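You operate a simulated robot arm through the tools that you are given. There is no shell and no other tool. Be economical: measure what you need, move in short steps, check, and stop when the job is done.

You are at the controls of a simulated two-armed robot. One attempt, no reset.

## Task
Take the large pellet from the bare end of the bench top and put it on the top of the rig table. Press the yellow measure button three times. Open the pipe drawer, put the clear jar in the inside of the pipe drawer, then shut the drawer. Pull the inch drawer open. The order is free. Set down upright: clear jar.
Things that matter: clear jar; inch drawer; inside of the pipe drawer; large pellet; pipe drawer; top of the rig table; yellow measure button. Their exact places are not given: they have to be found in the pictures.

It is judged by the outcome, as a careful person would: the job done as asked, and still so three seconds after it is handed in. It fails if anything else is knocked over, pushed out of place, dropped, spilled or broken.

## Robot
Two 7-joint arms with two-finger parallel grippers on one trunk, on a base that drives. Base frame: it is fixed to the floor where the robot stands at the start and does not move with it; the origin is under the middle of the robot, x ahead of it, y to its left, z up. Units: m, rad, N and s.
The left shoulder is at the start at [0.07, 0.163, 1.17], the right one opposite. Places, roughly: clear jar (6x6x9 cm) [7.4, -0.1, 0.9]; inch drawer [7.2, 4.5, 0.8]; inside of the pipe drawer [7.3, 4.1, 0.7]; large pellet [0.5, 0, 1]; pipe drawer [7.2, 4.1, 0.8]; top of the rig table [5.3, -0.6, 0.9]; yellow measure button [-0.9, -0.4, 0.9]. Payload 3.43 kg a hand.
The TCP of each hand is the grasp point between the finger pads, 0.034 m short of the fingertips. In the tool frame z runs along the fingers and y along their closing line. The gripper opens to 0.128 m. The fingers are 0.024 m wide and 0.012 m thick; the gripper's body (0.048 by 0.13 m) begins 0.096 m behind the TCP.
Orientation is that of the tool frame in the base frame, as [roll, pitch, yaw] about the fixed x, y, z axes, in that order (R = Rz(yaw) Ry(pitch) Rx(roll)). With the fingers straight down and closing along the base's y, the tool's x points along the base's -x, its y along +y and its z along -z.

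## Interface
- The arms move only by the tool play_rows. It takes "left_plan", "right_plan" or both (then of equal length, played together; a hand with none holds still); each is a list that holds one entry, the list of rows, each a list of 6 numbers: the shift along the tool's x, y, z in m, then the turn, a rotation vector about the tool's x, y, z in degrees. In form: [[[tx, ty, tz, wx, wy, wz], ...]]. A call has 1 to 20 rows; each row is the pose to reach, as a shift and turn from the pose commanded when the call began, along the tool's axes at that moment. "left_gripper" and "right_gripper" are, for a hand that has rows, the opening, from 0 (shut) to 1 (fully open), set as the call begins (left out, the last holds). A row lasts 0.2 s, in which the tool goes at most 0.05 m and 0.15 rad; a call with a longer step from one row to the next is refused whole, and so is a gripper value outside its range. Where a pose cannot be reached the arm comes as near as it can. A force on the tool above 40 N (or 10 N above the force at the start of the call, whichever is more), or a blocked arm, ends the call early, and 0.2 s more pass. The fingers move at their own pace (about 0.153 m/s each) and stop on an object; they squeeze with about 26 N. The grip force told is the motor's: it shows also when the fingers shut on nothing. Time passes only in rows, and 0.2 s behind the last, so rows that repeat a pose let the fingers close. The reply holds the time, the measured pose of the TCP, the force on the tool along the base axes, the opening and the grip force, in the units named above and with some noise, with the torque about the TCP (base axes, N m) and any sound that the robot's microphone picked up.
- Cameras (640 x 400 px; columns grow to the right, rows downward): "scene" is now at [0.0612, -0.0698, 1.3887]; the picture's right is [-0.99, -0.11, 0.00], its down [-0.07, 0.65, -0.75] and it looks along [0.08, -0.75, -0.66] (base axes); focal length 214 px, centre (320, 200). "left" rides on the left gripper at [0.076, 0.011, -0.16] in its tool frame; the picture's right is [-0.15, 0.99, 0.00], its down [-0.88, -0.13, -0.46] and it looks along [-0.45, -0.07, 0.89] (tool axes); focal length 234 px, centre (320, 200). "right" rides on the right gripper at [0.076, -0.011, -0.16] in its tool frame; the picture's right is [0.15, 0.99, 0.00], its down [-0.88, 0.13, -0.46] and it looks along [-0.45, 0.07, 0.89] (tool axes); focal length 234 px, centre (320, 200).
- grab_frame(camera): a new picture of that camera. No time passes.
- lift_body(by): slides the trunk up (or, below 0, down) by that many m; the arms and the scene camera ride with it, the base frame stays. It gives what a move gives, with no picture.
- roll_base(legs): drives the robot by 1 to 6 legs, each [ahead, left, turn to the left] in m, m and rad, along the robot's own axes; the way and the turn of a leg run together, so that a leg with both is an arc; at most 1.5 m and 3.142 rad a leg. The arms and the cameras ride along, it lands a little off, and it stops where it bumps. It gives what a move gives.
- head_to(pan, tilt): turns the head with the scene camera to pan (to the left, within 1.501 rad either way) and tilt (down, from -0.506 to 1.204), counted from straight ahead of the robot. It gives what a move gives.
- pixel_to_xyz(camera, pixels): for up to 12 pixels [column, row] of the newest picture of that camera ("zoom" is the newest enlarged one), the place [x, y, z] in the base frame of the surface seen there, good to about 0.002 m, but the place of the scene camera against the robot may be out by one fixed shift of up to 0.018 m in any direction. No time passes.
- enlarge(camera, box): a new picture of the part [left, top, right, bottom] of that camera's present view, enlarged. No time passes.
- sign_off(): hands the job in; it is judged then, once.

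Go step by step. Measure first, check grasps and placings, and put right what went wrong. The budget is 110 turns and 92 pictures, counting those below and the enlarged ones. Unless the task says otherwise, let go and move clear before handing in.

The tools are called after "Call:" as a command line: name --argument value ..., lists and objects as JSON in quotes. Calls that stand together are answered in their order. play_rows: Moves the arms, as the interface text tells. Its arguments: {"type":"object","properties":{"left_plan":{"type":"array"},"left_gripper":{"type":"number"},"right_plan":{"type":"array"},"right_gripper":{"type":"number"}},"required":[]} The other tools are called the same way: lift_body (by) slides the trunk up or down; roll_base (legs) drives the base; head_to (pan, tilt) turns the head that bears the scene camera; grab_frame (camera) takes a picture; pixel_to_xyz (camera, pixels) gives the place of the surface under pixels of a picture; enlarge (camera, box) takes an enlarged picture of a part of a camera's view; sign_off () hands the job in.

At the start:

```text
clock: 0.0
left_position: [0.545, -0.1081, 1.2744]
left_tcp_rot: [-3.14, 0.0, -3.14]
left_ft_force: [0.5, -0.6, -0.6]
left_torque: [0.03, 0.02, 0.02]
left_opening: 0.1278
left_grip_force: 0.2
right_position: [0.3893, -0.4583, 1.243]
right_tcp_rot: [3.14, -0.001, 3.141]
right_ft_force: [0.4, 0.9, -0.4]
right_torque: [-0.01, 0.0, 0.0]
right_opening: 0.1279
right_grip_force: 0.0
trunk travel left (down, up): [-0.65, 0.29]
robot x, y, heading: [0.004, 0.0025, -0.001]
head pan, tilt: [-1.466, 0.716]
```

scene: 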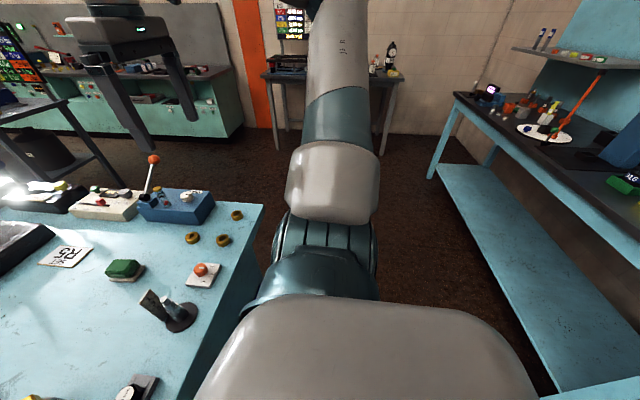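
right: 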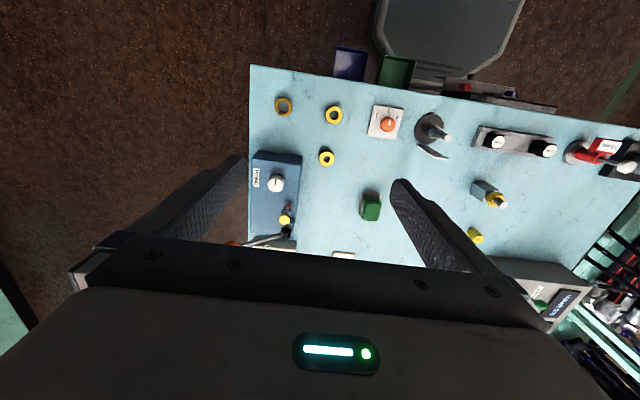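
left: 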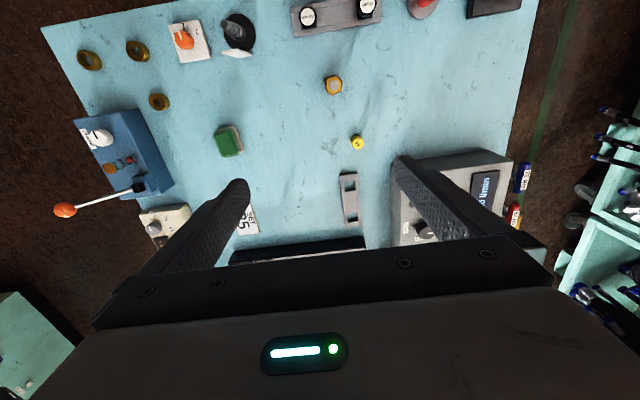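

The first pictures show a bench ahead and to the right of the robot. I'll turn the head to look ahead and down for the pellet.

Call:
head_to --pan 0.0 --tilt 0.75

Call:
grab_frame --camera "scene"

```text
clock: 1.6
left_position: [0.5431, -0.1074, 1.2757]
left_tcp_rot: [3.14, 0.0, -3.141]
left_ft_force: [0.0, -0.4, -0.5]
left_torque: [-0.02, -0.03, 0.0]
left_opening: 0.1279
left_grip_force: 0.3
right_position: [0.3881, -0.4593, 1.2415]
right_tcp_rot: [3.142, -0.001, 3.141]
right_ft_force: [1.0, 0.2, 0.6]
right_torque: [-0.01, 0.0, 0.01]
right_opening: 0.1279
right_grip_force: 0.0
trunk travel left (down, up): [-0.65, 0.29]
robot x, y, heading: [-0.0014, 0.0026, -0.003]
head pan, tilt: [0.0, 0.75]
```

```text
88 pictures are left
```

scene: 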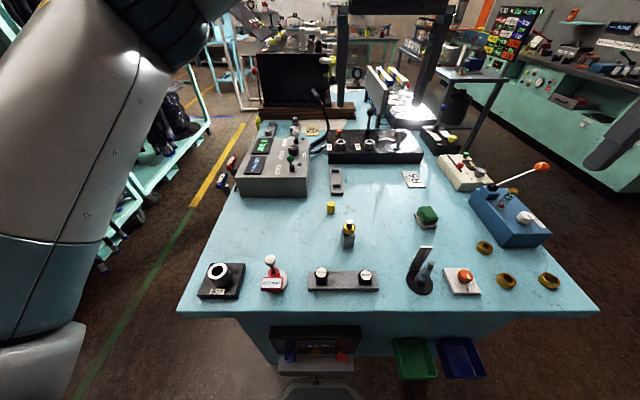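

The bench is ahead, with yellow items at (330,208) and (348,233). I'll enlarge that part and measure.

Call:
enlarge --camera "scene" --box '[180, 90, 600, 320]'

Call:
pixel_to_xyz --camera "scene" --pixels '[[330, 203], [331, 209], [348, 225], [348, 240], [428, 212], [484, 247], [506, 281], [546, 281], [463, 277], [272, 262], [300, 250], [285, 180]]'

```text
1.52 times, centred on (390, 205) of scene
```

zoom: 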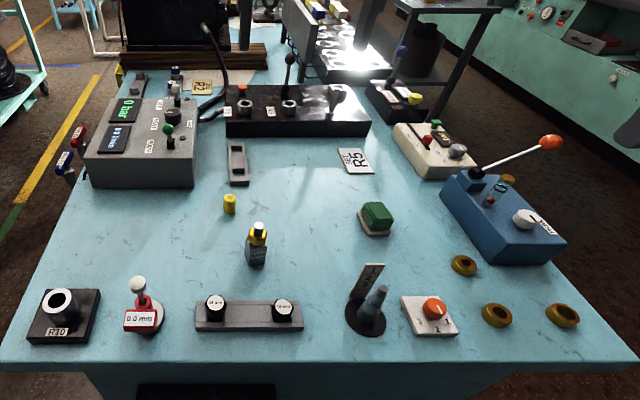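

```text
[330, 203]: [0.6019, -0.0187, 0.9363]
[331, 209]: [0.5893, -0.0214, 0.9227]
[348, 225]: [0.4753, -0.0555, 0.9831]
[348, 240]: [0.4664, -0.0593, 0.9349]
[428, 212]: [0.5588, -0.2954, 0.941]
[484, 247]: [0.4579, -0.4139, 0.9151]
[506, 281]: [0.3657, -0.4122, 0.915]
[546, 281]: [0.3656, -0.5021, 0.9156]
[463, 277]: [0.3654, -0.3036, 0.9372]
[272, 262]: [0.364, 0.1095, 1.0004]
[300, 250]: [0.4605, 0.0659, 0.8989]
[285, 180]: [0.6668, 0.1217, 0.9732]
```

Two candidates for the large pellet; I'll zoom in closely on them.

Call:
enlarge --camera "scene" --box '[300, 190, 390, 250]'

Call:
enlarge --camera "left" --box '[280, 40, 460, 160]'

Call:
enlarge --camera "scene" --box '[220, 90, 460, 200]'

```text
6.67 times, centred on (345, 220) of scene
```

zoom: 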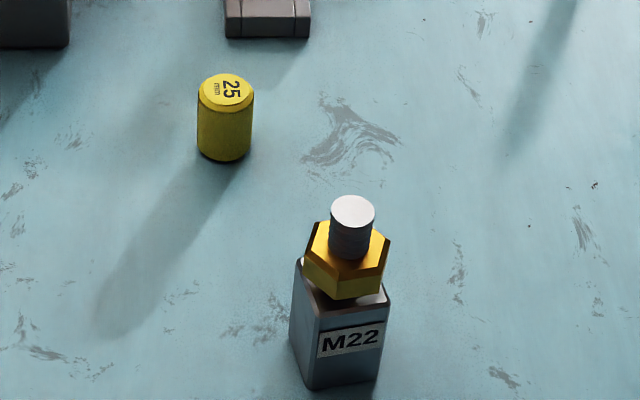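

```text
3.33 times, centred on (370, 100) of left
```

zoom: 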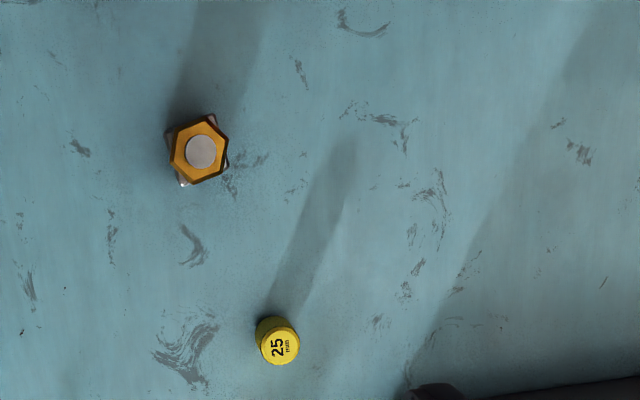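

```text
2.67 times, centred on (340, 145) of scene
```

zoom: 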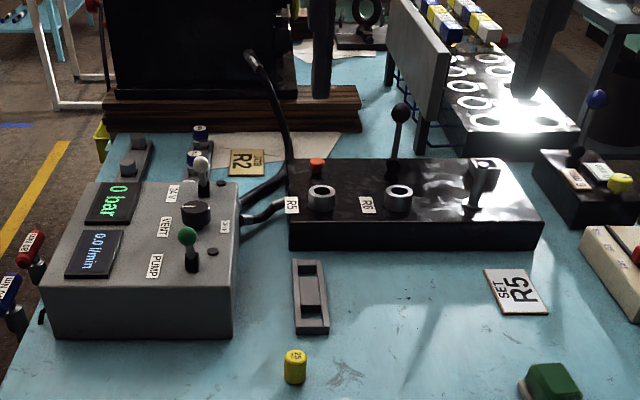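

The yellow cylinder labelled "25 mm" is the large pellet. I'll measure it with the left wrist camera, which has no fixed shift.

Call:
grab_frame --camera "left"

Call:
pixel_to_xyz --camera "left" --pixels '[[359, 142], [356, 140], [358, 145], [362, 142], [330, 90], [380, 110], [350, 190], [400, 170]]'

```text
83 pictures are left
```

left: 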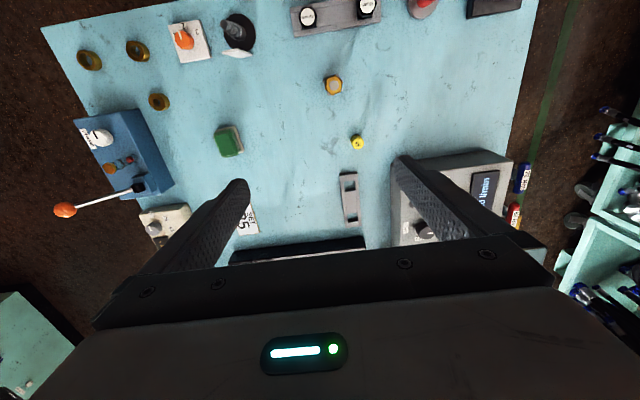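

```text
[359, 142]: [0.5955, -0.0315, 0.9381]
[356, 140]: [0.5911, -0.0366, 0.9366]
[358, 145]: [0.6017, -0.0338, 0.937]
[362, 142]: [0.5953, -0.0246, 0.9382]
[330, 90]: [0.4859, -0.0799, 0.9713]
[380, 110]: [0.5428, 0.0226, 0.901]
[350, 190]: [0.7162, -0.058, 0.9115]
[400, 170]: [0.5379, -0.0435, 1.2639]
```

The pellet's top centre is near (0.596, -0.031, 0.938) and the bench is at 0.901. I'll move the left hand above it.

Call:
play_rows --left_plan '[[[-0.009, 0.0127, 0.038, 0, 0, 0], [-0.018, 0.0253, 0.077, 0, 0, 0], [-0.027, 0.038, 0.115, 0, 0, 0], [-0.035, 0.051, 0.153, 0, 0, 0], [-0.044, 0.063, 0.19, 0, 0, 0], [-0.053, 0.076, 0.225, 0, 0, 0], [-0.053, 0.076, 0.225, 0, 0, 0]]]' --left_gripper 0.6

Call:
grab_frame --camera "left"

```text
clock: 3.2
left_position: [0.5981, -0.0312, 1.0503]
left_tcp_rot: [3.141, 0.002, 3.141]
left_ft_force: [-1.4, 0.5, 0.2]
left_torque: [0.04, -0.04, 0.03]
left_opening: 0.077
left_grip_force: 0.0
right_position: [0.3883, -0.4589, 1.2419]
right_tcp_rot: [3.14, -0.001, -3.14]
right_ft_force: [0.0, -0.2, -0.3]
right_torque: [0.01, 0.02, -0.02]
right_opening: 0.1278
right_grip_force: 0.2
trunk travel left (down, up): [-0.65, 0.29]
robot x, y, heading: [0.0037, 0.0004, 0.0]
head pan, tilt: [0.0, 0.75]
```

```text
82 pictures are left
```

left: 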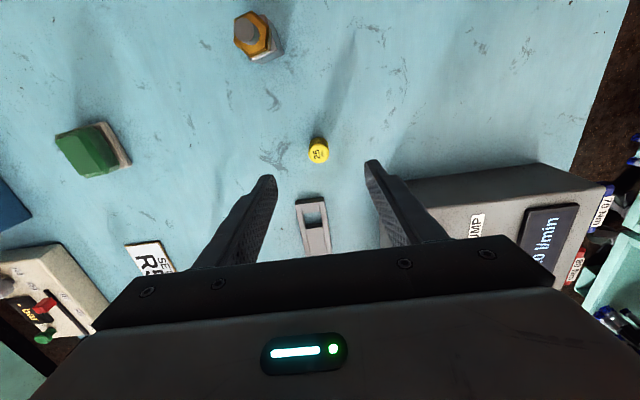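

The pellet at (318,152) lies centred between the fingers. I'll descend and close.

Call:
play_rows --left_plan '[[[0, 0, 0.036, 0, 0, 0], [0.001, 0, 0.072, 0, 0, 0], [0.002, 0, 0.095, 0, 0, 0], [0.002, 0, 0.107, 0, 0, 0], [0.002, 0, 0.107, 0, 0, 0]]]'

Call:
play_rows --left_plan '[[[0, 0, 0, 0, 0, 0], [0, 0, 0, 0, 0, 0], [0, 0, 0, 0, 0, 0]]]' --left_gripper 0.0

Call:
play_rows --left_plan '[[[0, 0, -0.03, 0, 0, 0], [0, 0, -0.07, 0, 0, 0], [0, 0, -0.11, 0, 0, 0], [0, 0, -0.15, 0, 0, 0]]]'

Call:
grab_frame --camera "left"

```text
clock: 4.4
left_position: [0.5955, -0.0328, 0.944]
left_tcp_rot: [3.141, 0.0, -3.141]
left_ft_force: [0.0, -0.4, 0.1]
left_torque: [0.01, 0.02, -0.01]
left_opening: 0.0768
left_grip_force: 0.1
right_position: [0.389, -0.4585, 1.2417]
right_tcp_rot: [-3.14, 0.0, -3.141]
right_ft_force: [0.1, 0.3, 0.5]
right_torque: [-0.03, -0.02, 0.04]
right_opening: 0.128
right_grip_force: 0.0
trunk travel left (down, up): [-0.65, 0.29]
robot x, y, heading: [-0.0004, 0.0004, -0.001]
head pan, tilt: [0.0, 0.75]
```

```text
clock: 5.2
left_position: [0.5956, -0.0337, 0.9437]
left_tcp_rot: [3.141, 0.0, -3.14]
left_ft_force: [0.5, 0.3, 0.0]
left_torque: [-0.02, 0.0, 0.02]
left_opening: 0.017
left_grip_force: 26.1
right_position: [0.39, -0.4591, 1.2415]
right_tcp_rot: [3.141, -0.001, -3.14]
right_ft_force: [-0.6, 0.3, -0.1]
right_torque: [0.03, 0.01, -0.02]
right_opening: 0.1282
right_grip_force: 0.0
trunk travel left (down, up): [-0.65, 0.29]
robot x, y, heading: [0.0042, -0.0013, -0.002]
head pan, tilt: [0.0, 0.75]
```

```text
clock: 6.2
left_position: [0.5947, -0.032, 1.0937]
left_tcp_rot: [3.141, 0.0, -3.14]
left_ft_force: [0.5, 0.3, -0.6]
left_torque: [0.04, 0.0, 0.01]
left_opening: 0.0176
left_grip_force: 26.2
right_position: [0.3887, -0.4591, 1.2415]
right_tcp_rot: [3.141, 0.0, -3.142]
right_ft_force: [0.4, 0.7, -0.1]
right_torque: [0.0, -0.04, 0.01]
right_opening: 0.1282
right_grip_force: 0.1
trunk travel left (down, up): [-0.65, 0.29]
robot x, y, heading: [-0.0011, -0.0001, -0.001]
head pan, tilt: [0.0, 0.75]
```

```text
81 pictures are left
```

left: 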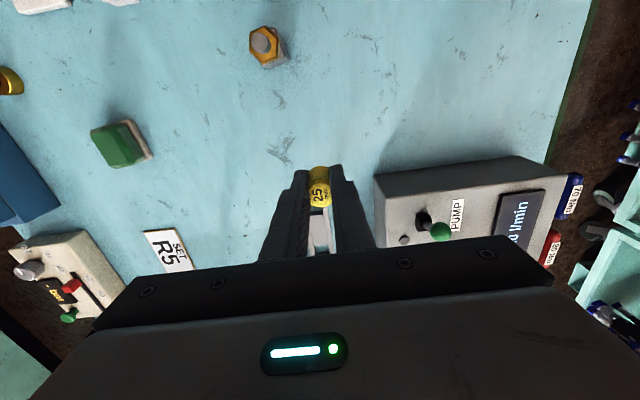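

The pellet is lifted and held (opening 0.017). I'll raise and draw in the left hand, then look both ways for the other places.

Call:
play_rows --left_plan '[[[0.03, 0.02, -0.03, 0, 0, 0], [0.06, 0.04, -0.06, 0, 0, 0], [0.09, 0.06, -0.09, 0, 0, 0], [0.12, 0.08, -0.12, 0, 0, 0], [0.15, 0.1, -0.15, 0, 0, 0]]]'

Call:
head_to --pan -1.5 --tilt 0.4

Call:
grab_frame --camera "scene"

Call:
head_to --pan 1.5 --tilt 0.4

Call:
grab_frame --camera "scene"

```text
clock: 7.4
left_position: [0.4414, 0.0699, 1.241]
left_tcp_rot: [3.141, 0.002, 3.141]
left_ft_force: [-0.1, -1.4, 0.5]
left_torque: [-0.02, 0.01, 0.0]
left_opening: 0.0168
left_grip_force: 26.1
right_position: [0.3873, -0.4578, 1.2427]
right_tcp_rot: [3.141, 0.002, -3.14]
right_ft_force: [-0.4, -0.7, 0.4]
right_torque: [0.0, -0.05, 0.02]
right_opening: 0.1282
right_grip_force: 0.1
trunk travel left (down, up): [-0.65, 0.29]
robot x, y, heading: [0.0035, -0.001, -0.0]
head pan, tilt: [0.0, 0.75]
```

```text
clock: 9.0
left_position: [0.444, 0.0697, 1.2394]
left_tcp_rot: [3.141, 0.0, -3.139]
left_ft_force: [0.3, 0.0, 0.3]
left_torque: [-0.03, 0.02, 0.01]
left_opening: 0.0172
left_grip_force: 26.1
right_position: [0.3889, -0.4583, 1.2411]
right_tcp_rot: [-3.141, 0.003, -3.141]
right_ft_force: [0.0, 0.2, -1.6]
right_torque: [-0.01, 0.0, 0.04]
right_opening: 0.1277
right_grip_force: 0.1
trunk travel left (down, up): [-0.65, 0.29]
robot x, y, heading: [0.0014, -0.0007, -0.0]
head pan, tilt: [-1.499, 0.4]
```

```text
80 pictures are left
```

scene: 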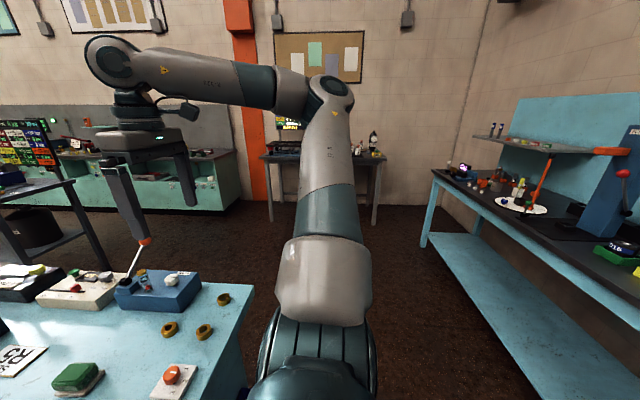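

```text
clock: 11.6
left_position: [0.4449, 0.0691, 1.2394]
left_tcp_rot: [3.141, 0.0, -3.14]
left_ft_force: [0.0, 0.5, 0.4]
left_torque: [0.0, -0.02, 0.01]
left_opening: 0.0171
left_grip_force: 26.0
right_position: [0.3891, -0.4587, 1.2422]
right_tcp_rot: [3.14, 0.0, -3.141]
right_ft_force: [0.5, 0.3, -0.2]
right_torque: [0.03, 0.0, 0.0]
right_opening: 0.1281
right_grip_force: 0.0
trunk travel left (down, up): [-0.65, 0.29]
robot x, y, heading: [0.0014, 0.0013, -0.001]
head pan, tilt: [1.499, 0.4]
```

```text
79 pictures are left
```

scene: 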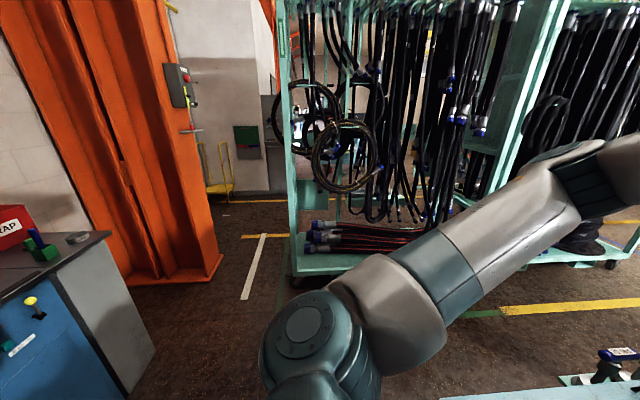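

The button bench is behind the robot. I'll turn right by 1.4 rad and look at it.

Call:
roll_base --legs '[[0, 0, -1.4]]'

Call:
head_to --pan -1.2 --tilt 0.6

Call:
grab_frame --camera "scene"

```text
clock: 15.3
left_position: [0.1578, -0.4219, 1.2396]
left_tcp_rot: [-3.141, -0.001, 1.776]
left_ft_force: [0.1, -0.1, -1.0]
left_torque: [0.02, 0.01, -0.02]
left_opening: 0.017
left_grip_force: 25.7
right_position: [-0.3709, -0.4726, 1.2427]
right_tcp_rot: [-3.14, -0.001, 1.774]
right_ft_force: [0.1, -0.3, 0.3]
right_torque: [0.02, 0.03, 0.0]
right_opening: 0.128
right_grip_force: 0.0
trunk travel left (down, up): [-0.65, 0.29]
robot x, y, heading: [0.0003, -0.001, -1.369]
head pan, tilt: [1.499, 0.4]
```

```text
clock: 17.8
left_position: [0.1567, -0.4208, 1.2398]
left_tcp_rot: [3.141, -0.001, 1.775]
left_ft_force: [0.0, 0.5, 0.5]
left_torque: [0.0, -0.01, 0.01]
left_opening: 0.0215
left_grip_force: 26.1
right_position: [-0.3714, -0.4735, 1.2423]
right_tcp_rot: [3.14, 0.003, 1.776]
right_ft_force: [0.7, 0.2, 0.6]
right_torque: [0.04, -0.01, -0.01]
right_opening: 0.128
right_grip_force: 0.1
trunk travel left (down, up): [-0.65, 0.29]
robot x, y, heading: [0.0003, -0.0028, -1.369]
head pan, tilt: [-1.201, 0.6]
```

```text
78 pictures are left
```

scene: 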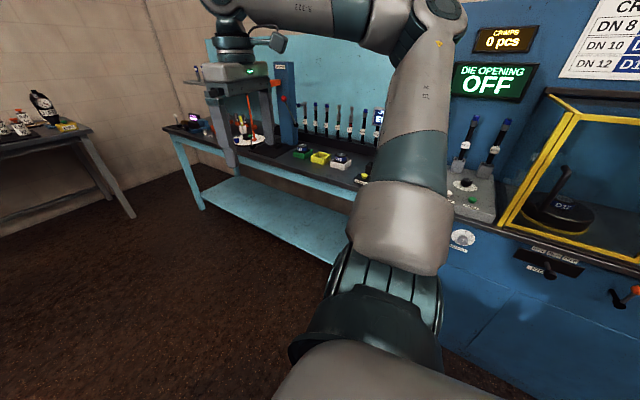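

The bench behind is partly hidden by the arm; I'll measure the edges and check the left grip, whose opening changed to 0.0215.

Call:
pixel_to_xyz --camera "scene" --pixels '[[330, 190], [250, 165], [480, 235], [480, 212], [465, 120], [340, 158], [550, 210], [560, 300], [635, 292], [300, 90], [270, 110], [515, 240]]'

Call:
grab_frame --camera "left"

Call:
grab_frame --camera "right"

```text
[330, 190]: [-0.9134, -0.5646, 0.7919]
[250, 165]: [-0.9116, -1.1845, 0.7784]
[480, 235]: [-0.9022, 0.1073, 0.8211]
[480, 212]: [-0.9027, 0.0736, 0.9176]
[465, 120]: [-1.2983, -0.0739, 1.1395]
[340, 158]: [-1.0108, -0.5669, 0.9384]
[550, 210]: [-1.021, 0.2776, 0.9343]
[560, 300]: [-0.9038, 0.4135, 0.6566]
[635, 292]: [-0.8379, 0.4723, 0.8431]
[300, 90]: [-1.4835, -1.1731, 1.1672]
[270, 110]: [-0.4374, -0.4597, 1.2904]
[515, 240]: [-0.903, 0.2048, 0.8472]
```

```text
77 pictures are left
```

left: 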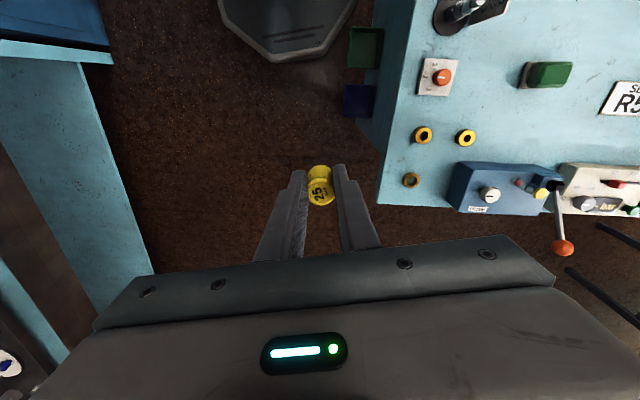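

```text
76 pictures are left
```

right: 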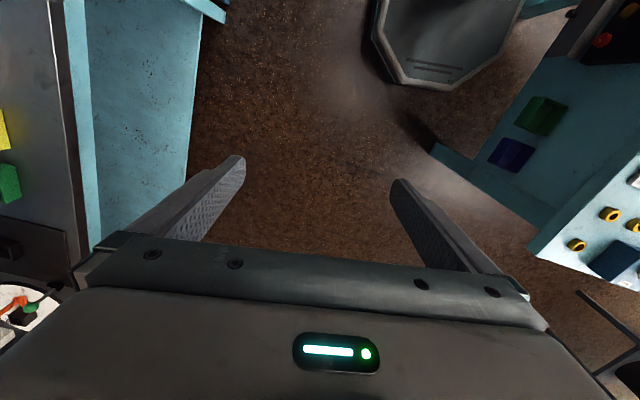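

The pellet at (320,185) is still held. I'll finish the turn to face the rear bench and look at it.

Call:
roll_base --legs '[[0, 0, -1.772]]'

Call:
head_to --pan 0.0 --tilt 0.55

Call:
grab_frame --camera "scene"

```text
clock: 22.4
left_position: [-0.4422, -0.0794, 1.2399]
left_tcp_rot: [3.141, -0.001, 0.022]
left_ft_force: [0.5, -0.4, -0.3]
left_torque: [-0.03, -0.02, 0.02]
left_opening: 0.0217
left_grip_force: 26.1
right_position: [-0.4006, 0.4515, 1.2418]
right_tcp_rot: [-3.141, -0.001, 0.022]
right_ft_force: [0.1, -0.2, -0.3]
right_torque: [-0.02, -0.02, 0.02]
right_opening: 0.1279
right_grip_force: 0.1
trunk travel left (down, up): [-0.65, 0.29]
robot x, y, heading: [0.0001, -0.0007, -3.119]
head pan, tilt: [-1.201, 0.6]
```

```text
clock: 23.8
left_position: [-0.4427, -0.0784, 1.2395]
left_tcp_rot: [-3.141, 0.001, 0.023]
left_ft_force: [-0.2, 0.0, 0.0]
left_torque: [-0.01, 0.02, 0.03]
left_opening: 0.0215
left_grip_force: 25.7
right_position: [-0.3979, 0.4511, 1.2413]
right_tcp_rot: [3.141, 0.0, 0.02]
right_ft_force: [-0.4, 0.1, -0.2]
right_torque: [0.0, -0.03, 0.0]
right_opening: 0.128
right_grip_force: 0.0
trunk travel left (down, up): [-0.65, 0.29]
robot x, y, heading: [-0.0033, -0.0007, -3.12]
head pan, tilt: [0.0, 0.55]
```

```text
75 pictures are left
```

scene: 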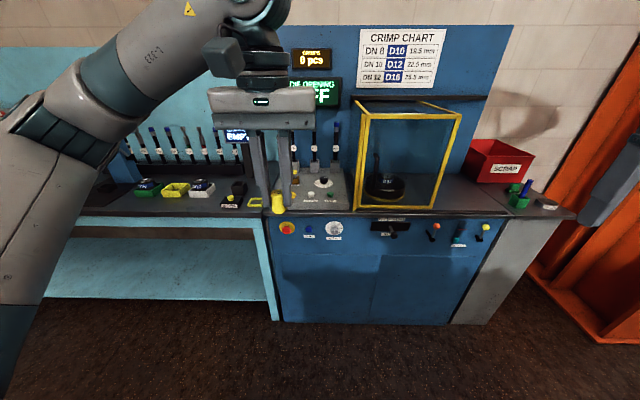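

I see yellow items around (176,188) and (256,202). I'll enlarge that part.

Call:
enlarge --camera "scene" --box '[100, 120, 360, 240]'

Call:
pixel_to_xyz --camera "scene" --pixels '[[176, 188], [256, 202], [232, 198], [330, 195], [278, 205], [240, 187], [323, 183], [228, 204]]'

```text
2.46 times, centred on (230, 180) of scene
```

zoom: 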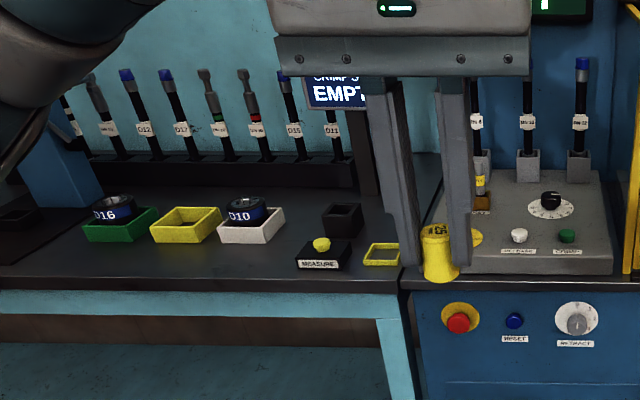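

```text
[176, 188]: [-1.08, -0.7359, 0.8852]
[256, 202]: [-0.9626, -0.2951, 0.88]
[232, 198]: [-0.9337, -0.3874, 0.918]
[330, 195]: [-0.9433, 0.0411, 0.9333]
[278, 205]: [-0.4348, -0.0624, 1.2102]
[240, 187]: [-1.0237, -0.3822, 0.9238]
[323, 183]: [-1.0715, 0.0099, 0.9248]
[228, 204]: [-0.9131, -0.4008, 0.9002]
```

The MEASURE button is near pixel (231,198), about (-0.934, -0.387, 0.918). I'll drive so the right hand can reach it.

Call:
roll_base --legs '[[0, 0.6, 0], [0.33, 0, -0.02]]'

Call:
grab_frame --camera "scene"

Call:
grab_frame --camera "right"

```text
clock: 29.0
left_position: [-0.7629, -0.6839, 1.2403]
left_tcp_rot: [3.142, 0.001, 0.016]
left_ft_force: [-0.1, 1.1, 0.0]
left_torque: [0.0, 0.03, 0.0]
left_opening: 0.0215
left_grip_force: 26.4
right_position: [-0.7148, -0.1543, 1.241]
right_tcp_rot: [-3.142, 0.0, 0.016]
right_ft_force: [0.8, 0.2, 0.2]
right_torque: [-0.01, 0.01, -0.03]
right_opening: 0.1281
right_grip_force: 0.1
trunk travel left (down, up): [-0.65, 0.29]
robot x, y, heading: [-0.3186, -0.6062, -3.124]
head pan, tilt: [0.0, 0.55]
```

```text
73 pictures are left
```

scene: 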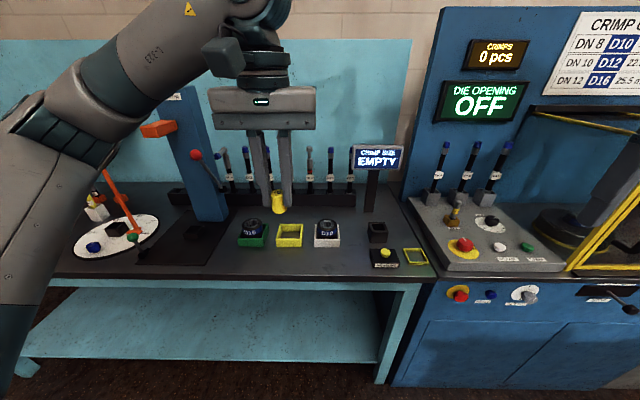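

```text
72 pictures are left
```

right: 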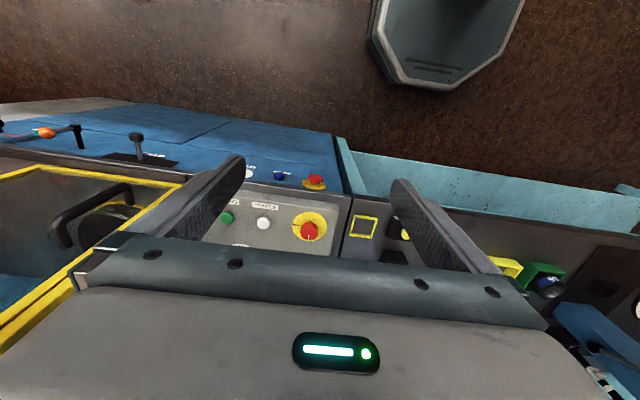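

I'll measure the button at (385,252) in the scene view, then bring the closed right hand above it.

Call:
pixel_to_xyz --camera "scene" --pixels '[[385, 252], [385, 250], [377, 225], [374, 175]]'

Call:
play_rows --right_plan '[[[-0.03, 0.035, 0, 0, 0, 0], [-0.06, 0.07, 0, 0, 0, 0], [-0.09, 0.105, 0, 0, 0, 0], [-0.12, 0.14, 0, 0, 0, 0], [-0.15, 0.17, 0.02, 0, 0, 0], [-0.18, 0.2, 0.04, 0, 0, 0], [-0.21, 0.23, 0.06, 0, 0, 0], [-0.21, 0.23, 0.06, 0, 0, 0]]]' --right_gripper 0.0

Call:
grab_frame --camera "right"

```text
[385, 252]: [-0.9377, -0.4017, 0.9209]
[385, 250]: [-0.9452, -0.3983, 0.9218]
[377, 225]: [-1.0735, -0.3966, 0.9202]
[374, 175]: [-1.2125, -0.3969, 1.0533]
```

```text
clock: 30.8
left_position: [-0.7604, -0.6834, 1.2406]
left_tcp_rot: [-3.14, 0.001, 0.016]
left_ft_force: [1.2, 1.2, 0.2]
left_torque: [-0.01, 0.03, -0.02]
left_opening: 0.0216
left_grip_force: 26.1
right_position: [-0.9222, -0.3873, 1.1875]
right_tcp_rot: [-3.141, 0.0, 0.017]
right_ft_force: [1.1, 0.5, 0.0]
right_torque: [-0.01, 0.03, -0.01]
right_opening: 0.0002
right_grip_force: 26.2
trunk travel left (down, up): [-0.65, 0.29]
robot x, y, heading: [-0.32, -0.6057, -3.126]
head pan, tilt: [0.0, 0.55]
```

```text
71 pictures are left
```

right: 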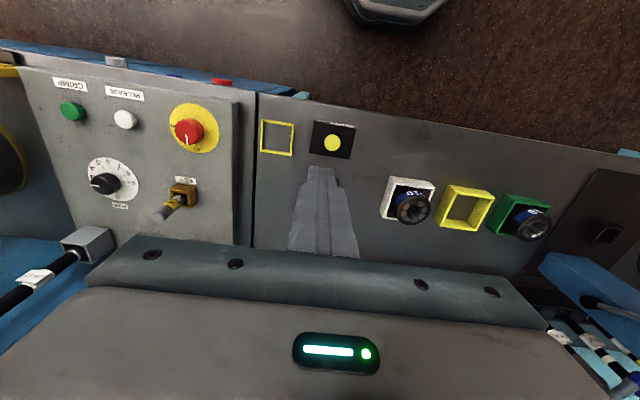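

Call:
pixel_to_xyz --camera "right" --pixels '[[333, 143], [330, 141], [336, 145], [316, 147], [348, 130], [300, 160]]'

```text
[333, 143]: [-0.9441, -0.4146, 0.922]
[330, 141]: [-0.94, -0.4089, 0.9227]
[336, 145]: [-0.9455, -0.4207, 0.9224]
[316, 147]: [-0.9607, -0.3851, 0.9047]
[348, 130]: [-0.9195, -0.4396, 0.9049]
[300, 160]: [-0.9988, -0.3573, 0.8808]
```

The button centre is (-0.943, -0.414), with its top at 0.922. I'll hover with the fingertips about 2 cm above it.

Call:
play_rows --right_plan '[[[-0.021, 0.027, 0.03, 0, 0, 0], [-0.021, 0.027, 0.075, 0, 0, 0], [-0.021, 0.027, 0.12, 0, 0, 0], [-0.021, 0.027, 0.165, 0, 0, 0], [-0.021, 0.027, 0.205, 0, 0, 0], [-0.021, 0.027, 0.205, 0, 0, 0]]]'

Call:
grab_frame --camera "right"

```text
clock: 32.2
left_position: [-0.7619, -0.6853, 1.2395]
left_tcp_rot: [-3.14, 0.0, 0.015]
left_ft_force: [0.3, -0.7, -0.3]
left_torque: [0.02, -0.02, 0.02]
left_opening: 0.0216
left_grip_force: 26.6
right_position: [-0.945, -0.4122, 0.9783]
right_tcp_rot: [3.142, 0.001, 0.016]
right_ft_force: [-0.7, 0.3, -0.3]
right_torque: [0.0, 0.0, -0.02]
right_opening: 0.0002
right_grip_force: 26.2
trunk travel left (down, up): [-0.65, 0.29]
robot x, y, heading: [-0.3209, -0.6093, -3.126]
head pan, tilt: [0.0, 0.55]
```

```text
70 pictures are left
```

right: 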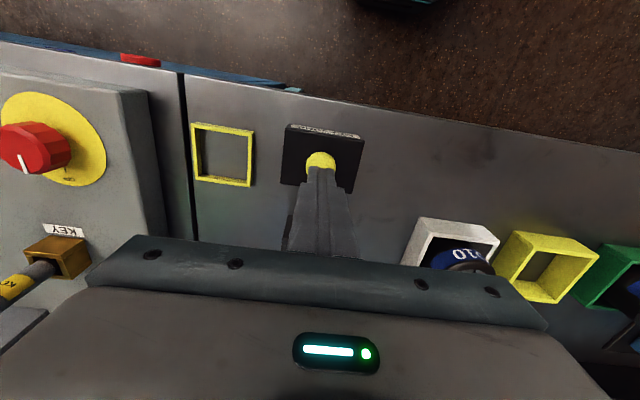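

The fingertips sit right over the yellow button at (320,160). I'll press once, down and up.

Call:
play_rows --right_plan '[[[0, 0, 0.015, 0, 0, 0], [0, 0, 0.022, 0, 0, 0], [0, 0, 0.028, 0, 0, 0], [0, 0, 0.028, 0, 0, 0], [0, 0, 0.01, 0, 0, 0], [0, 0, 0, 0, 0, 0]]]'

Call:
grab_frame --camera "scene"

```text
clock: 33.6
left_position: [-0.7616, -0.6836, 1.2395]
left_tcp_rot: [3.14, -0.001, 0.016]
left_ft_force: [0.3, -0.1, -0.3]
left_torque: [-0.01, 0.03, 0.03]
left_opening: 0.0214
left_grip_force: 25.7
right_position: [-0.9439, -0.4158, 0.9772]
right_tcp_rot: [3.141, 0.0, 0.015]
right_ft_force: [-0.4, 0.6, 0.2]
right_torque: [-0.01, 0.05, 0.0]
right_opening: 0.0
right_grip_force: 26.5
right hand out of reach, approached as far as the arm can: row 3, 4
trunk travel left (down, up): [-0.65, 0.29]
robot x, y, heading: [-0.323, -0.604, -3.125]
head pan, tilt: [0.0, 0.55]
heard: click
```

```text
69 pictures are left
```

scene: 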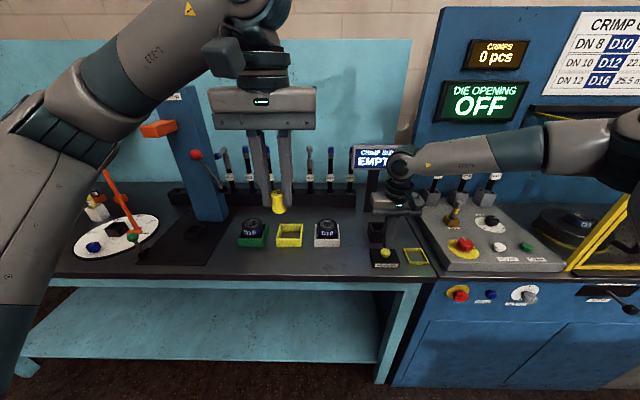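

One click was heard. I'll press twice more, one call each.

Call:
play_rows --right_plan '[[[0, 0, 0.015, 0, 0, 0], [0, 0, 0.022, 0, 0, 0], [0, 0, 0.028, 0, 0, 0], [0, 0, 0.028, 0, 0, 0], [0, 0, 0.01, 0, 0, 0], [0, 0, 0, 0, 0, 0]]]'

Call:
play_rows --right_plan '[[[0, 0, 0.015, 0, 0, 0], [0, 0, 0.022, 0, 0, 0], [0, 0, 0.028, 0, 0, 0], [0, 0, 0.028, 0, 0, 0], [0, 0, 0.01, 0, 0, 0], [0, 0, 0, 0, 0, 0]]]'

```text
clock: 35.0
left_position: [-0.762, -0.6834, 1.2391]
left_tcp_rot: [-3.141, 0.0, 0.017]
left_ft_force: [0.6, 1.0, -0.1]
left_torque: [-0.01, 0.03, -0.01]
left_opening: 0.0216
left_grip_force: 25.3
right_position: [-0.9419, -0.4152, 0.9788]
right_tcp_rot: [3.141, -0.001, 0.014]
right_ft_force: [-0.2, -0.3, 0.7]
right_torque: [-0.02, 0.03, 0.02]
right_opening: 0.0
right_grip_force: 26.0
right hand out of reach, approached as far as the arm can: row 3, 4
trunk travel left (down, up): [-0.65, 0.29]
robot x, y, heading: [-0.3198, -0.6032, -3.127]
head pan, tilt: [0.0, 0.55]
heard: click
```

```text
clock: 36.4
left_position: [-0.7625, -0.6845, 1.2389]
left_tcp_rot: [3.141, 0.0, 0.015]
left_ft_force: [0.4, -0.3, 0.8]
left_torque: [0.02, 0.02, -0.02]
left_opening: 0.0214
left_grip_force: 25.9
right_position: [-0.9437, -0.4151, 0.9768]
right_tcp_rot: [3.141, 0.0, 0.016]
right_ft_force: [-0.2, -0.3, 0.1]
right_torque: [-0.02, 0.01, 0.0]
right_opening: 0.0001
right_grip_force: 26.4
trunk travel left (down, up): [-0.65, 0.29]
robot x, y, heading: [-0.3206, -0.6059, -3.126]
head pan, tilt: [0.0, 0.55]
heard: click
```

Three clicks were heard. I'll lift the right hand, draw it in, back off and turn to face +x along the aisle.

Call:
play_rows --right_plan '[[[0, 0, -0.045, 0, 0, 0], [0, 0, -0.09, 0, 0, 0], [0, 0, -0.135, 0, 0, 0], [0, 0, -0.18, 0, 0, 0], [0.03, 0, -0.22, 0, 0, 0], [0.07, 0, -0.25, 0, 0, 0], [0.11, -0.01, -0.265, 0, 0, 0], [0.15, -0.02, -0.265, 0, 0, 0], [0.19, -0.03, -0.265, 0, 0, 0]]]'

Call:
roll_base --legs '[[-0.2, 0.5, 0], [0, 0, 1.55]]'

Call:
head_to --pan 1.2 --tilt 0.35

Call:
grab_frame --camera "scene"

```text
clock: 38.4
left_position: [-0.7601, -0.683, 1.2413]
left_tcp_rot: [3.142, 0.002, 0.017]
left_ft_force: [1.0, 0.2, -0.2]
left_torque: [-0.04, 0.05, 0.01]
left_opening: 0.0214
left_grip_force: 26.0
right_position: [-0.7511, -0.3863, 1.2445]
right_tcp_rot: [3.14, 0.001, 0.016]
right_ft_force: [0.7, 0.6, 0.0]
right_torque: [-0.01, 0.01, -0.04]
right_opening: 0.0
right_grip_force: 25.8
trunk travel left (down, up): [-0.65, 0.29]
robot x, y, heading: [-0.3198, -0.6054, -3.123]
head pan, tilt: [0.0, 0.55]
```

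```text
clock: 45.4
left_position: [-0.0306, -1.5568, 1.2393]
left_tcp_rot: [3.138, 0.001, 1.593]
left_ft_force: [-0.6, -0.3, 0.3]
left_torque: [0.01, 0.0, 0.0]
left_opening: 0.0216
left_grip_force: 26.4
right_position: [-0.329, -1.5502, 1.2446]
right_tcp_rot: [-3.141, 0.0, 1.589]
right_ft_force: [0.4, -0.3, 0.2]
right_torque: [0.0, 0.0, -0.01]
right_opening: 0.0004
right_grip_force: 26.3
trunk travel left (down, up): [-0.65, 0.29]
robot x, y, heading: [-0.1123, -1.1095, -1.547]
head pan, tilt: [0.0, 0.55]
```

```text
clock: 46.8
left_position: [-0.0301, -1.5575, 1.2397]
left_tcp_rot: [-3.141, -0.001, 1.594]
left_ft_force: [1.1, 0.1, -0.6]
left_torque: [-0.01, 0.0, 0.0]
left_opening: 0.0215
left_grip_force: 26.0
right_position: [-0.3279, -1.551, 1.2432]
right_tcp_rot: [-3.141, 0.0, 1.592]
right_ft_force: [0.5, 0.1, 1.3]
right_torque: [-0.02, -0.04, -0.01]
right_opening: 0.0
right_grip_force: 26.6
trunk travel left (down, up): [-0.65, 0.29]
robot x, y, heading: [-0.1141, -1.1165, -1.545]
head pan, tilt: [1.201, 0.351]
```

```text
68 pictures are left
```

scene: 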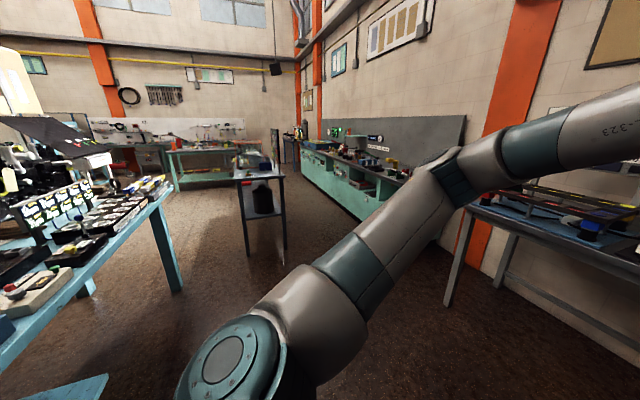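

The aisle runs between the bench and the wall cabinets, with a dark stand at (260,190). I'll turn to face +x and measure the obstacles.

Call:
roll_base --legs '[[0, 0, 1.545]]'

Call:
head_to --pan 0.0 --tilt 0.3

Call:
grab_frame --camera "scene"

```text
clock: 50.8
left_position: [0.3365, -1.0677, 1.2398]
left_tcp_rot: [-3.141, 0.001, 3.093]
left_ft_force: [-0.6, -0.3, 0.1]
left_torque: [-0.01, 0.01, -0.01]
left_opening: 0.0216
left_grip_force: 25.6
right_position: [0.3084, -1.3629, 1.2439]
right_tcp_rot: [3.141, 0.0, 3.094]
right_ft_force: [0.3, 0.1, -0.8]
right_torque: [0.0, 0.0, -0.01]
right_opening: 0.0
right_grip_force: 26.0
trunk travel left (down, up): [-0.65, 0.29]
robot x, y, heading: [-0.1098, -1.1151, -0.052]
head pan, tilt: [1.201, 0.351]
```

```text
clock: 52.2
left_position: [0.3364, -1.0661, 1.2404]
left_tcp_rot: [3.141, 0.0, 3.093]
left_ft_force: [0.2, 0.4, 0.6]
left_torque: [-0.01, -0.02, 0.0]
left_opening: 0.0214
left_grip_force: 25.8
right_position: [0.3082, -1.363, 1.2436]
right_tcp_rot: [3.141, 0.001, 3.093]
right_ft_force: [0.3, 0.1, 0.0]
right_torque: [-0.02, 0.02, 0.01]
right_opening: 0.0001
right_grip_force: 26.0
trunk travel left (down, up): [-0.65, 0.29]
robot x, y, heading: [-0.1103, -1.1139, -0.053]
head pan, tilt: [0.0, 0.3]
```

```text
67 pictures are left
```

scene: 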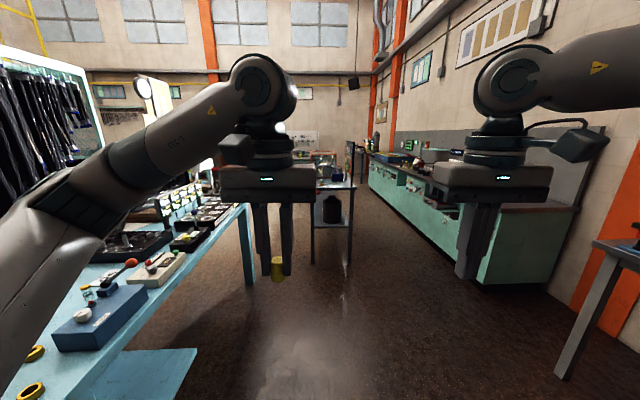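

I'll measure the stand, cabinet edges and bench corner.

Call:
pixel_to_xyz --camera "scene" --pixels '[[313, 258], [348, 272], [350, 188], [335, 186], [485, 283], [480, 215], [372, 185], [248, 284], [250, 206], [408, 155], [318, 160], [595, 245]]'

Call:
enlarge --camera "scene" --box '[290, 110, 480, 230]'

```text
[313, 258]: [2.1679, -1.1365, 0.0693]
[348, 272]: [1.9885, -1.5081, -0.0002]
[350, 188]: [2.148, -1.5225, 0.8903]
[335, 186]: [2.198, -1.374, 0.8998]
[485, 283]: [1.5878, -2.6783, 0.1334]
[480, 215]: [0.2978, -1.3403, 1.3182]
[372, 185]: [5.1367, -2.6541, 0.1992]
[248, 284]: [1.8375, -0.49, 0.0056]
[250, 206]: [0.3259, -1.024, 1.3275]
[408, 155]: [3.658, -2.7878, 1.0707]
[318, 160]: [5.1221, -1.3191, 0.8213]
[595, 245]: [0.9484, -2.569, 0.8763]
```

```text
3.33 times, centred on (385, 170) of scene
```

zoom: 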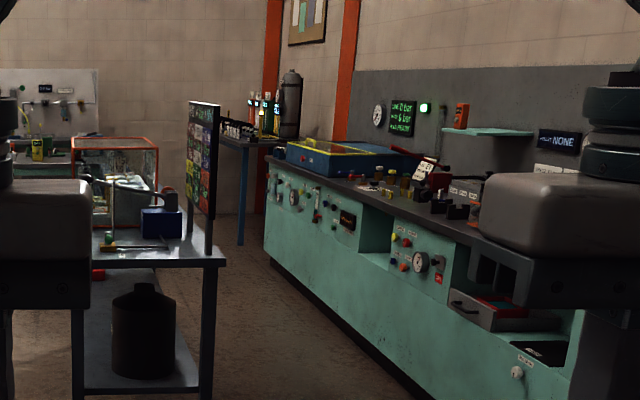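

The stand occupies y from -1.1 to -1.5 at x near 2, and the cabinets' front is at y -2.68. I'll drive through the gap at y about -2.05.

Call:
roll_base --legs '[[0, 0, 0.053], [0.7, -0.45, 0], [0.6, -0.48, 0]]'

Call:
grab_frame --camera "scene"

```text
clock: 60.8
left_position: [1.6328, -1.9723, 1.2394]
left_tcp_rot: [-3.14, 0.0, -3.141]
left_ft_force: [-0.5, -0.8, -0.9]
left_torque: [-0.01, 0.06, -0.02]
left_opening: 0.0214
left_grip_force: 26.2
right_position: [1.6178, -2.2703, 1.246]
right_tcp_rot: [-3.141, 0.0, 3.14]
right_ft_force: [0.1, -1.1, 0.1]
right_torque: [0.01, 0.0, 0.0]
right_opening: 0.0001
right_grip_force: 26.0
trunk travel left (down, up): [-0.65, 0.29]
robot x, y, heading: [1.1858, -2.0464, 0.0]
head pan, tilt: [0.0, 0.3]
```

```text
65 pictures are left
```

scene: 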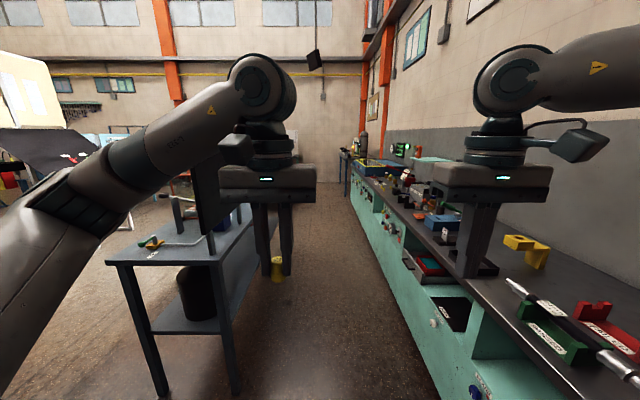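

I'll check the clearance on both sides before going on.

Call:
pixel_to_xyz --camera "scene" --pixels '[[205, 160], [208, 245], [230, 380], [258, 240], [100, 170], [60, 210], [395, 240], [430, 330], [470, 300], [350, 170], [240, 215], [345, 190]]'

```text
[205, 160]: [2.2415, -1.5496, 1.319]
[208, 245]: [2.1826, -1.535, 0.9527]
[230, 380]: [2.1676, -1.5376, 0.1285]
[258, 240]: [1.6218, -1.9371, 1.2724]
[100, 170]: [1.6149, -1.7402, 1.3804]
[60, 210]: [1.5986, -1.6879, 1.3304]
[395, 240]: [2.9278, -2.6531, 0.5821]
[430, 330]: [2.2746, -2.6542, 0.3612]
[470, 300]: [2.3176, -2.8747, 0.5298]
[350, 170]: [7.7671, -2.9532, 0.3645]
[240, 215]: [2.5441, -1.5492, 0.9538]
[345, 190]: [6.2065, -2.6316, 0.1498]
```

The board on the stand is at y -1.55, and my left elbow is about 0.36 m to the left. I'll shift right a little and drive ahead past it.

Call:
roll_base --legs '[[0.3, -0.09, 0], [1.2, 0, 0], [0.8, 0, 0]]'

Call:
head_to --pan 0.5 --tilt 0.3

Call:
grab_frame --camera "scene"

```text
clock: 72.4
left_position: [3.9079, -2.0853, 1.2397]
left_tcp_rot: [-3.14, 0.0, 3.121]
left_ft_force: [0.1, 1.0, 0.1]
left_torque: [0.0, -0.01, 0.01]
left_opening: 0.0216
left_grip_force: 25.9
right_position: [3.8888, -2.3813, 1.2452]
right_tcp_rot: [3.142, 0.0, 3.121]
right_ft_force: [0.5, -0.1, 0.3]
right_torque: [-0.01, -0.01, 0.05]
right_opening: 0.0
right_grip_force: 25.8
trunk travel left (down, up): [-0.65, 0.29]
robot x, y, heading: [3.4618, -2.148, -0.021]
head pan, tilt: [0.0, 0.3]
```

```text
clock: 73.3
left_position: [3.9081, -2.0853, 1.2395]
left_tcp_rot: [-3.141, 0.0, 3.119]
left_ft_force: [0.6, 0.6, -0.2]
left_torque: [0.01, 0.01, 0.02]
left_opening: 0.0214
left_grip_force: 25.7
right_position: [3.8887, -2.3814, 1.2439]
right_tcp_rot: [-3.141, 0.0, 3.118]
right_ft_force: [0.1, -0.4, -1.2]
right_torque: [0.0, 0.0, -0.06]
right_opening: 0.0002
right_grip_force: 26.4
trunk travel left (down, up): [-0.65, 0.29]
robot x, y, heading: [3.4636, -2.1472, -0.019]
head pan, tilt: [0.499, 0.3]
```

```text
64 pictures are left
```

scene: 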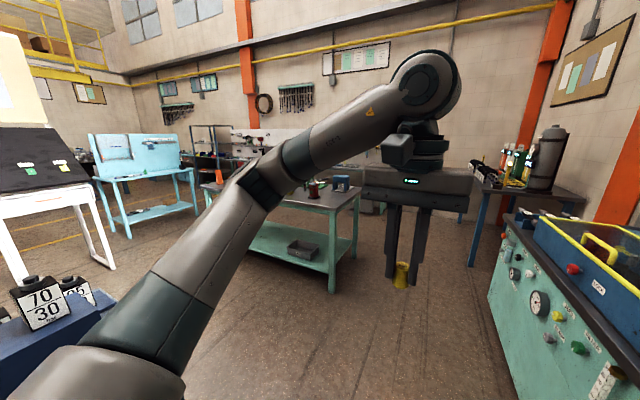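

A green-legged table at (300,200) may be the rig table. I'll measure it.

Call:
pixel_to_xyz --camera "scene" --pixels '[[332, 285], [335, 206], [348, 190], [270, 205], [313, 190], [300, 248], [208, 190], [80, 270], [130, 235], [470, 262], [405, 290], [352, 230]]'

Call:
enlarge --camera "scene" --box '[180, 110, 380, 300]'

```text
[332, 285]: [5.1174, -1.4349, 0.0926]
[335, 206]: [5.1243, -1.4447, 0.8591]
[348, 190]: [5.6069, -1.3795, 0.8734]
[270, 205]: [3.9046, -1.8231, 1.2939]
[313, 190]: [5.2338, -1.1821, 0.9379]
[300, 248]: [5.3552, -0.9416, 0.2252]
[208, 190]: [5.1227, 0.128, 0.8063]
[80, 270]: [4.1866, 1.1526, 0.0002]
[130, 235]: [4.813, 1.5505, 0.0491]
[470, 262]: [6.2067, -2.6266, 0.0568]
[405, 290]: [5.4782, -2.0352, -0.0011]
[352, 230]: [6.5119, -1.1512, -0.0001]
```

```text
2.11 times, centred on (280, 205) of scene
```

zoom: 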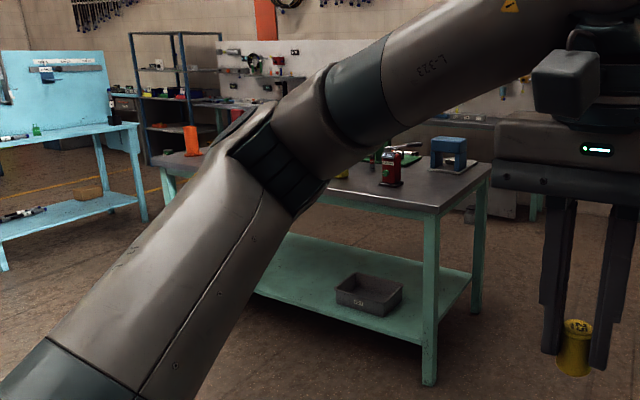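

This is the rig table: x from about 5.12, y from -1.44 to 0.13, top near 0.87. I'll drive ahead and look at its west side.

Call:
roll_base --legs '[[0.85, 0, 0.02]]'

Call:
head_to --pan 1.1 --tilt 0.4

Call:
grab_frame --camera "scene"

```text
clock: 77.8
left_position: [4.7478, -2.0692, 1.2393]
left_tcp_rot: [3.141, 0.0, -3.124]
left_ft_force: [-0.7, -0.2, 0.8]
left_torque: [0.01, -0.02, -0.01]
left_opening: 0.0213
left_grip_force: 25.8
right_position: [4.7376, -2.3674, 1.245]
right_tcp_rot: [-3.141, 0.0, -3.125]
right_ft_force: [-0.4, -0.7, -0.7]
right_torque: [0.0, 0.01, 0.0]
right_opening: 0.0
right_grip_force: 26.1
trunk travel left (down, up): [-0.65, 0.29]
robot x, y, heading: [4.3029, -2.1503, 0.01]
head pan, tilt: [0.499, 0.3]
```

```text
clock: 78.8
left_position: [4.7468, -2.0714, 1.2404]
left_tcp_rot: [-3.14, 0.001, -3.124]
left_ft_force: [-0.6, 0.4, 0.7]
left_torque: [0.02, 0.01, 0.0]
left_opening: 0.0214
left_grip_force: 26.1
right_position: [4.7389, -2.3682, 1.2446]
right_tcp_rot: [3.141, 0.001, -3.124]
right_ft_force: [0.2, 0.1, -0.9]
right_torque: [-0.04, -0.06, 0.0]
right_opening: 0.0
right_grip_force: 25.8
trunk travel left (down, up): [-0.65, 0.29]
robot x, y, heading: [4.3021, -2.1479, 0.013]
head pan, tilt: [1.1, 0.4]
```

```text
62 pictures are left
```

scene: 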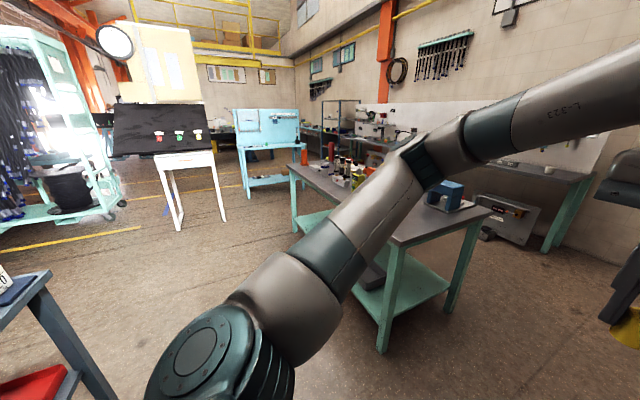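

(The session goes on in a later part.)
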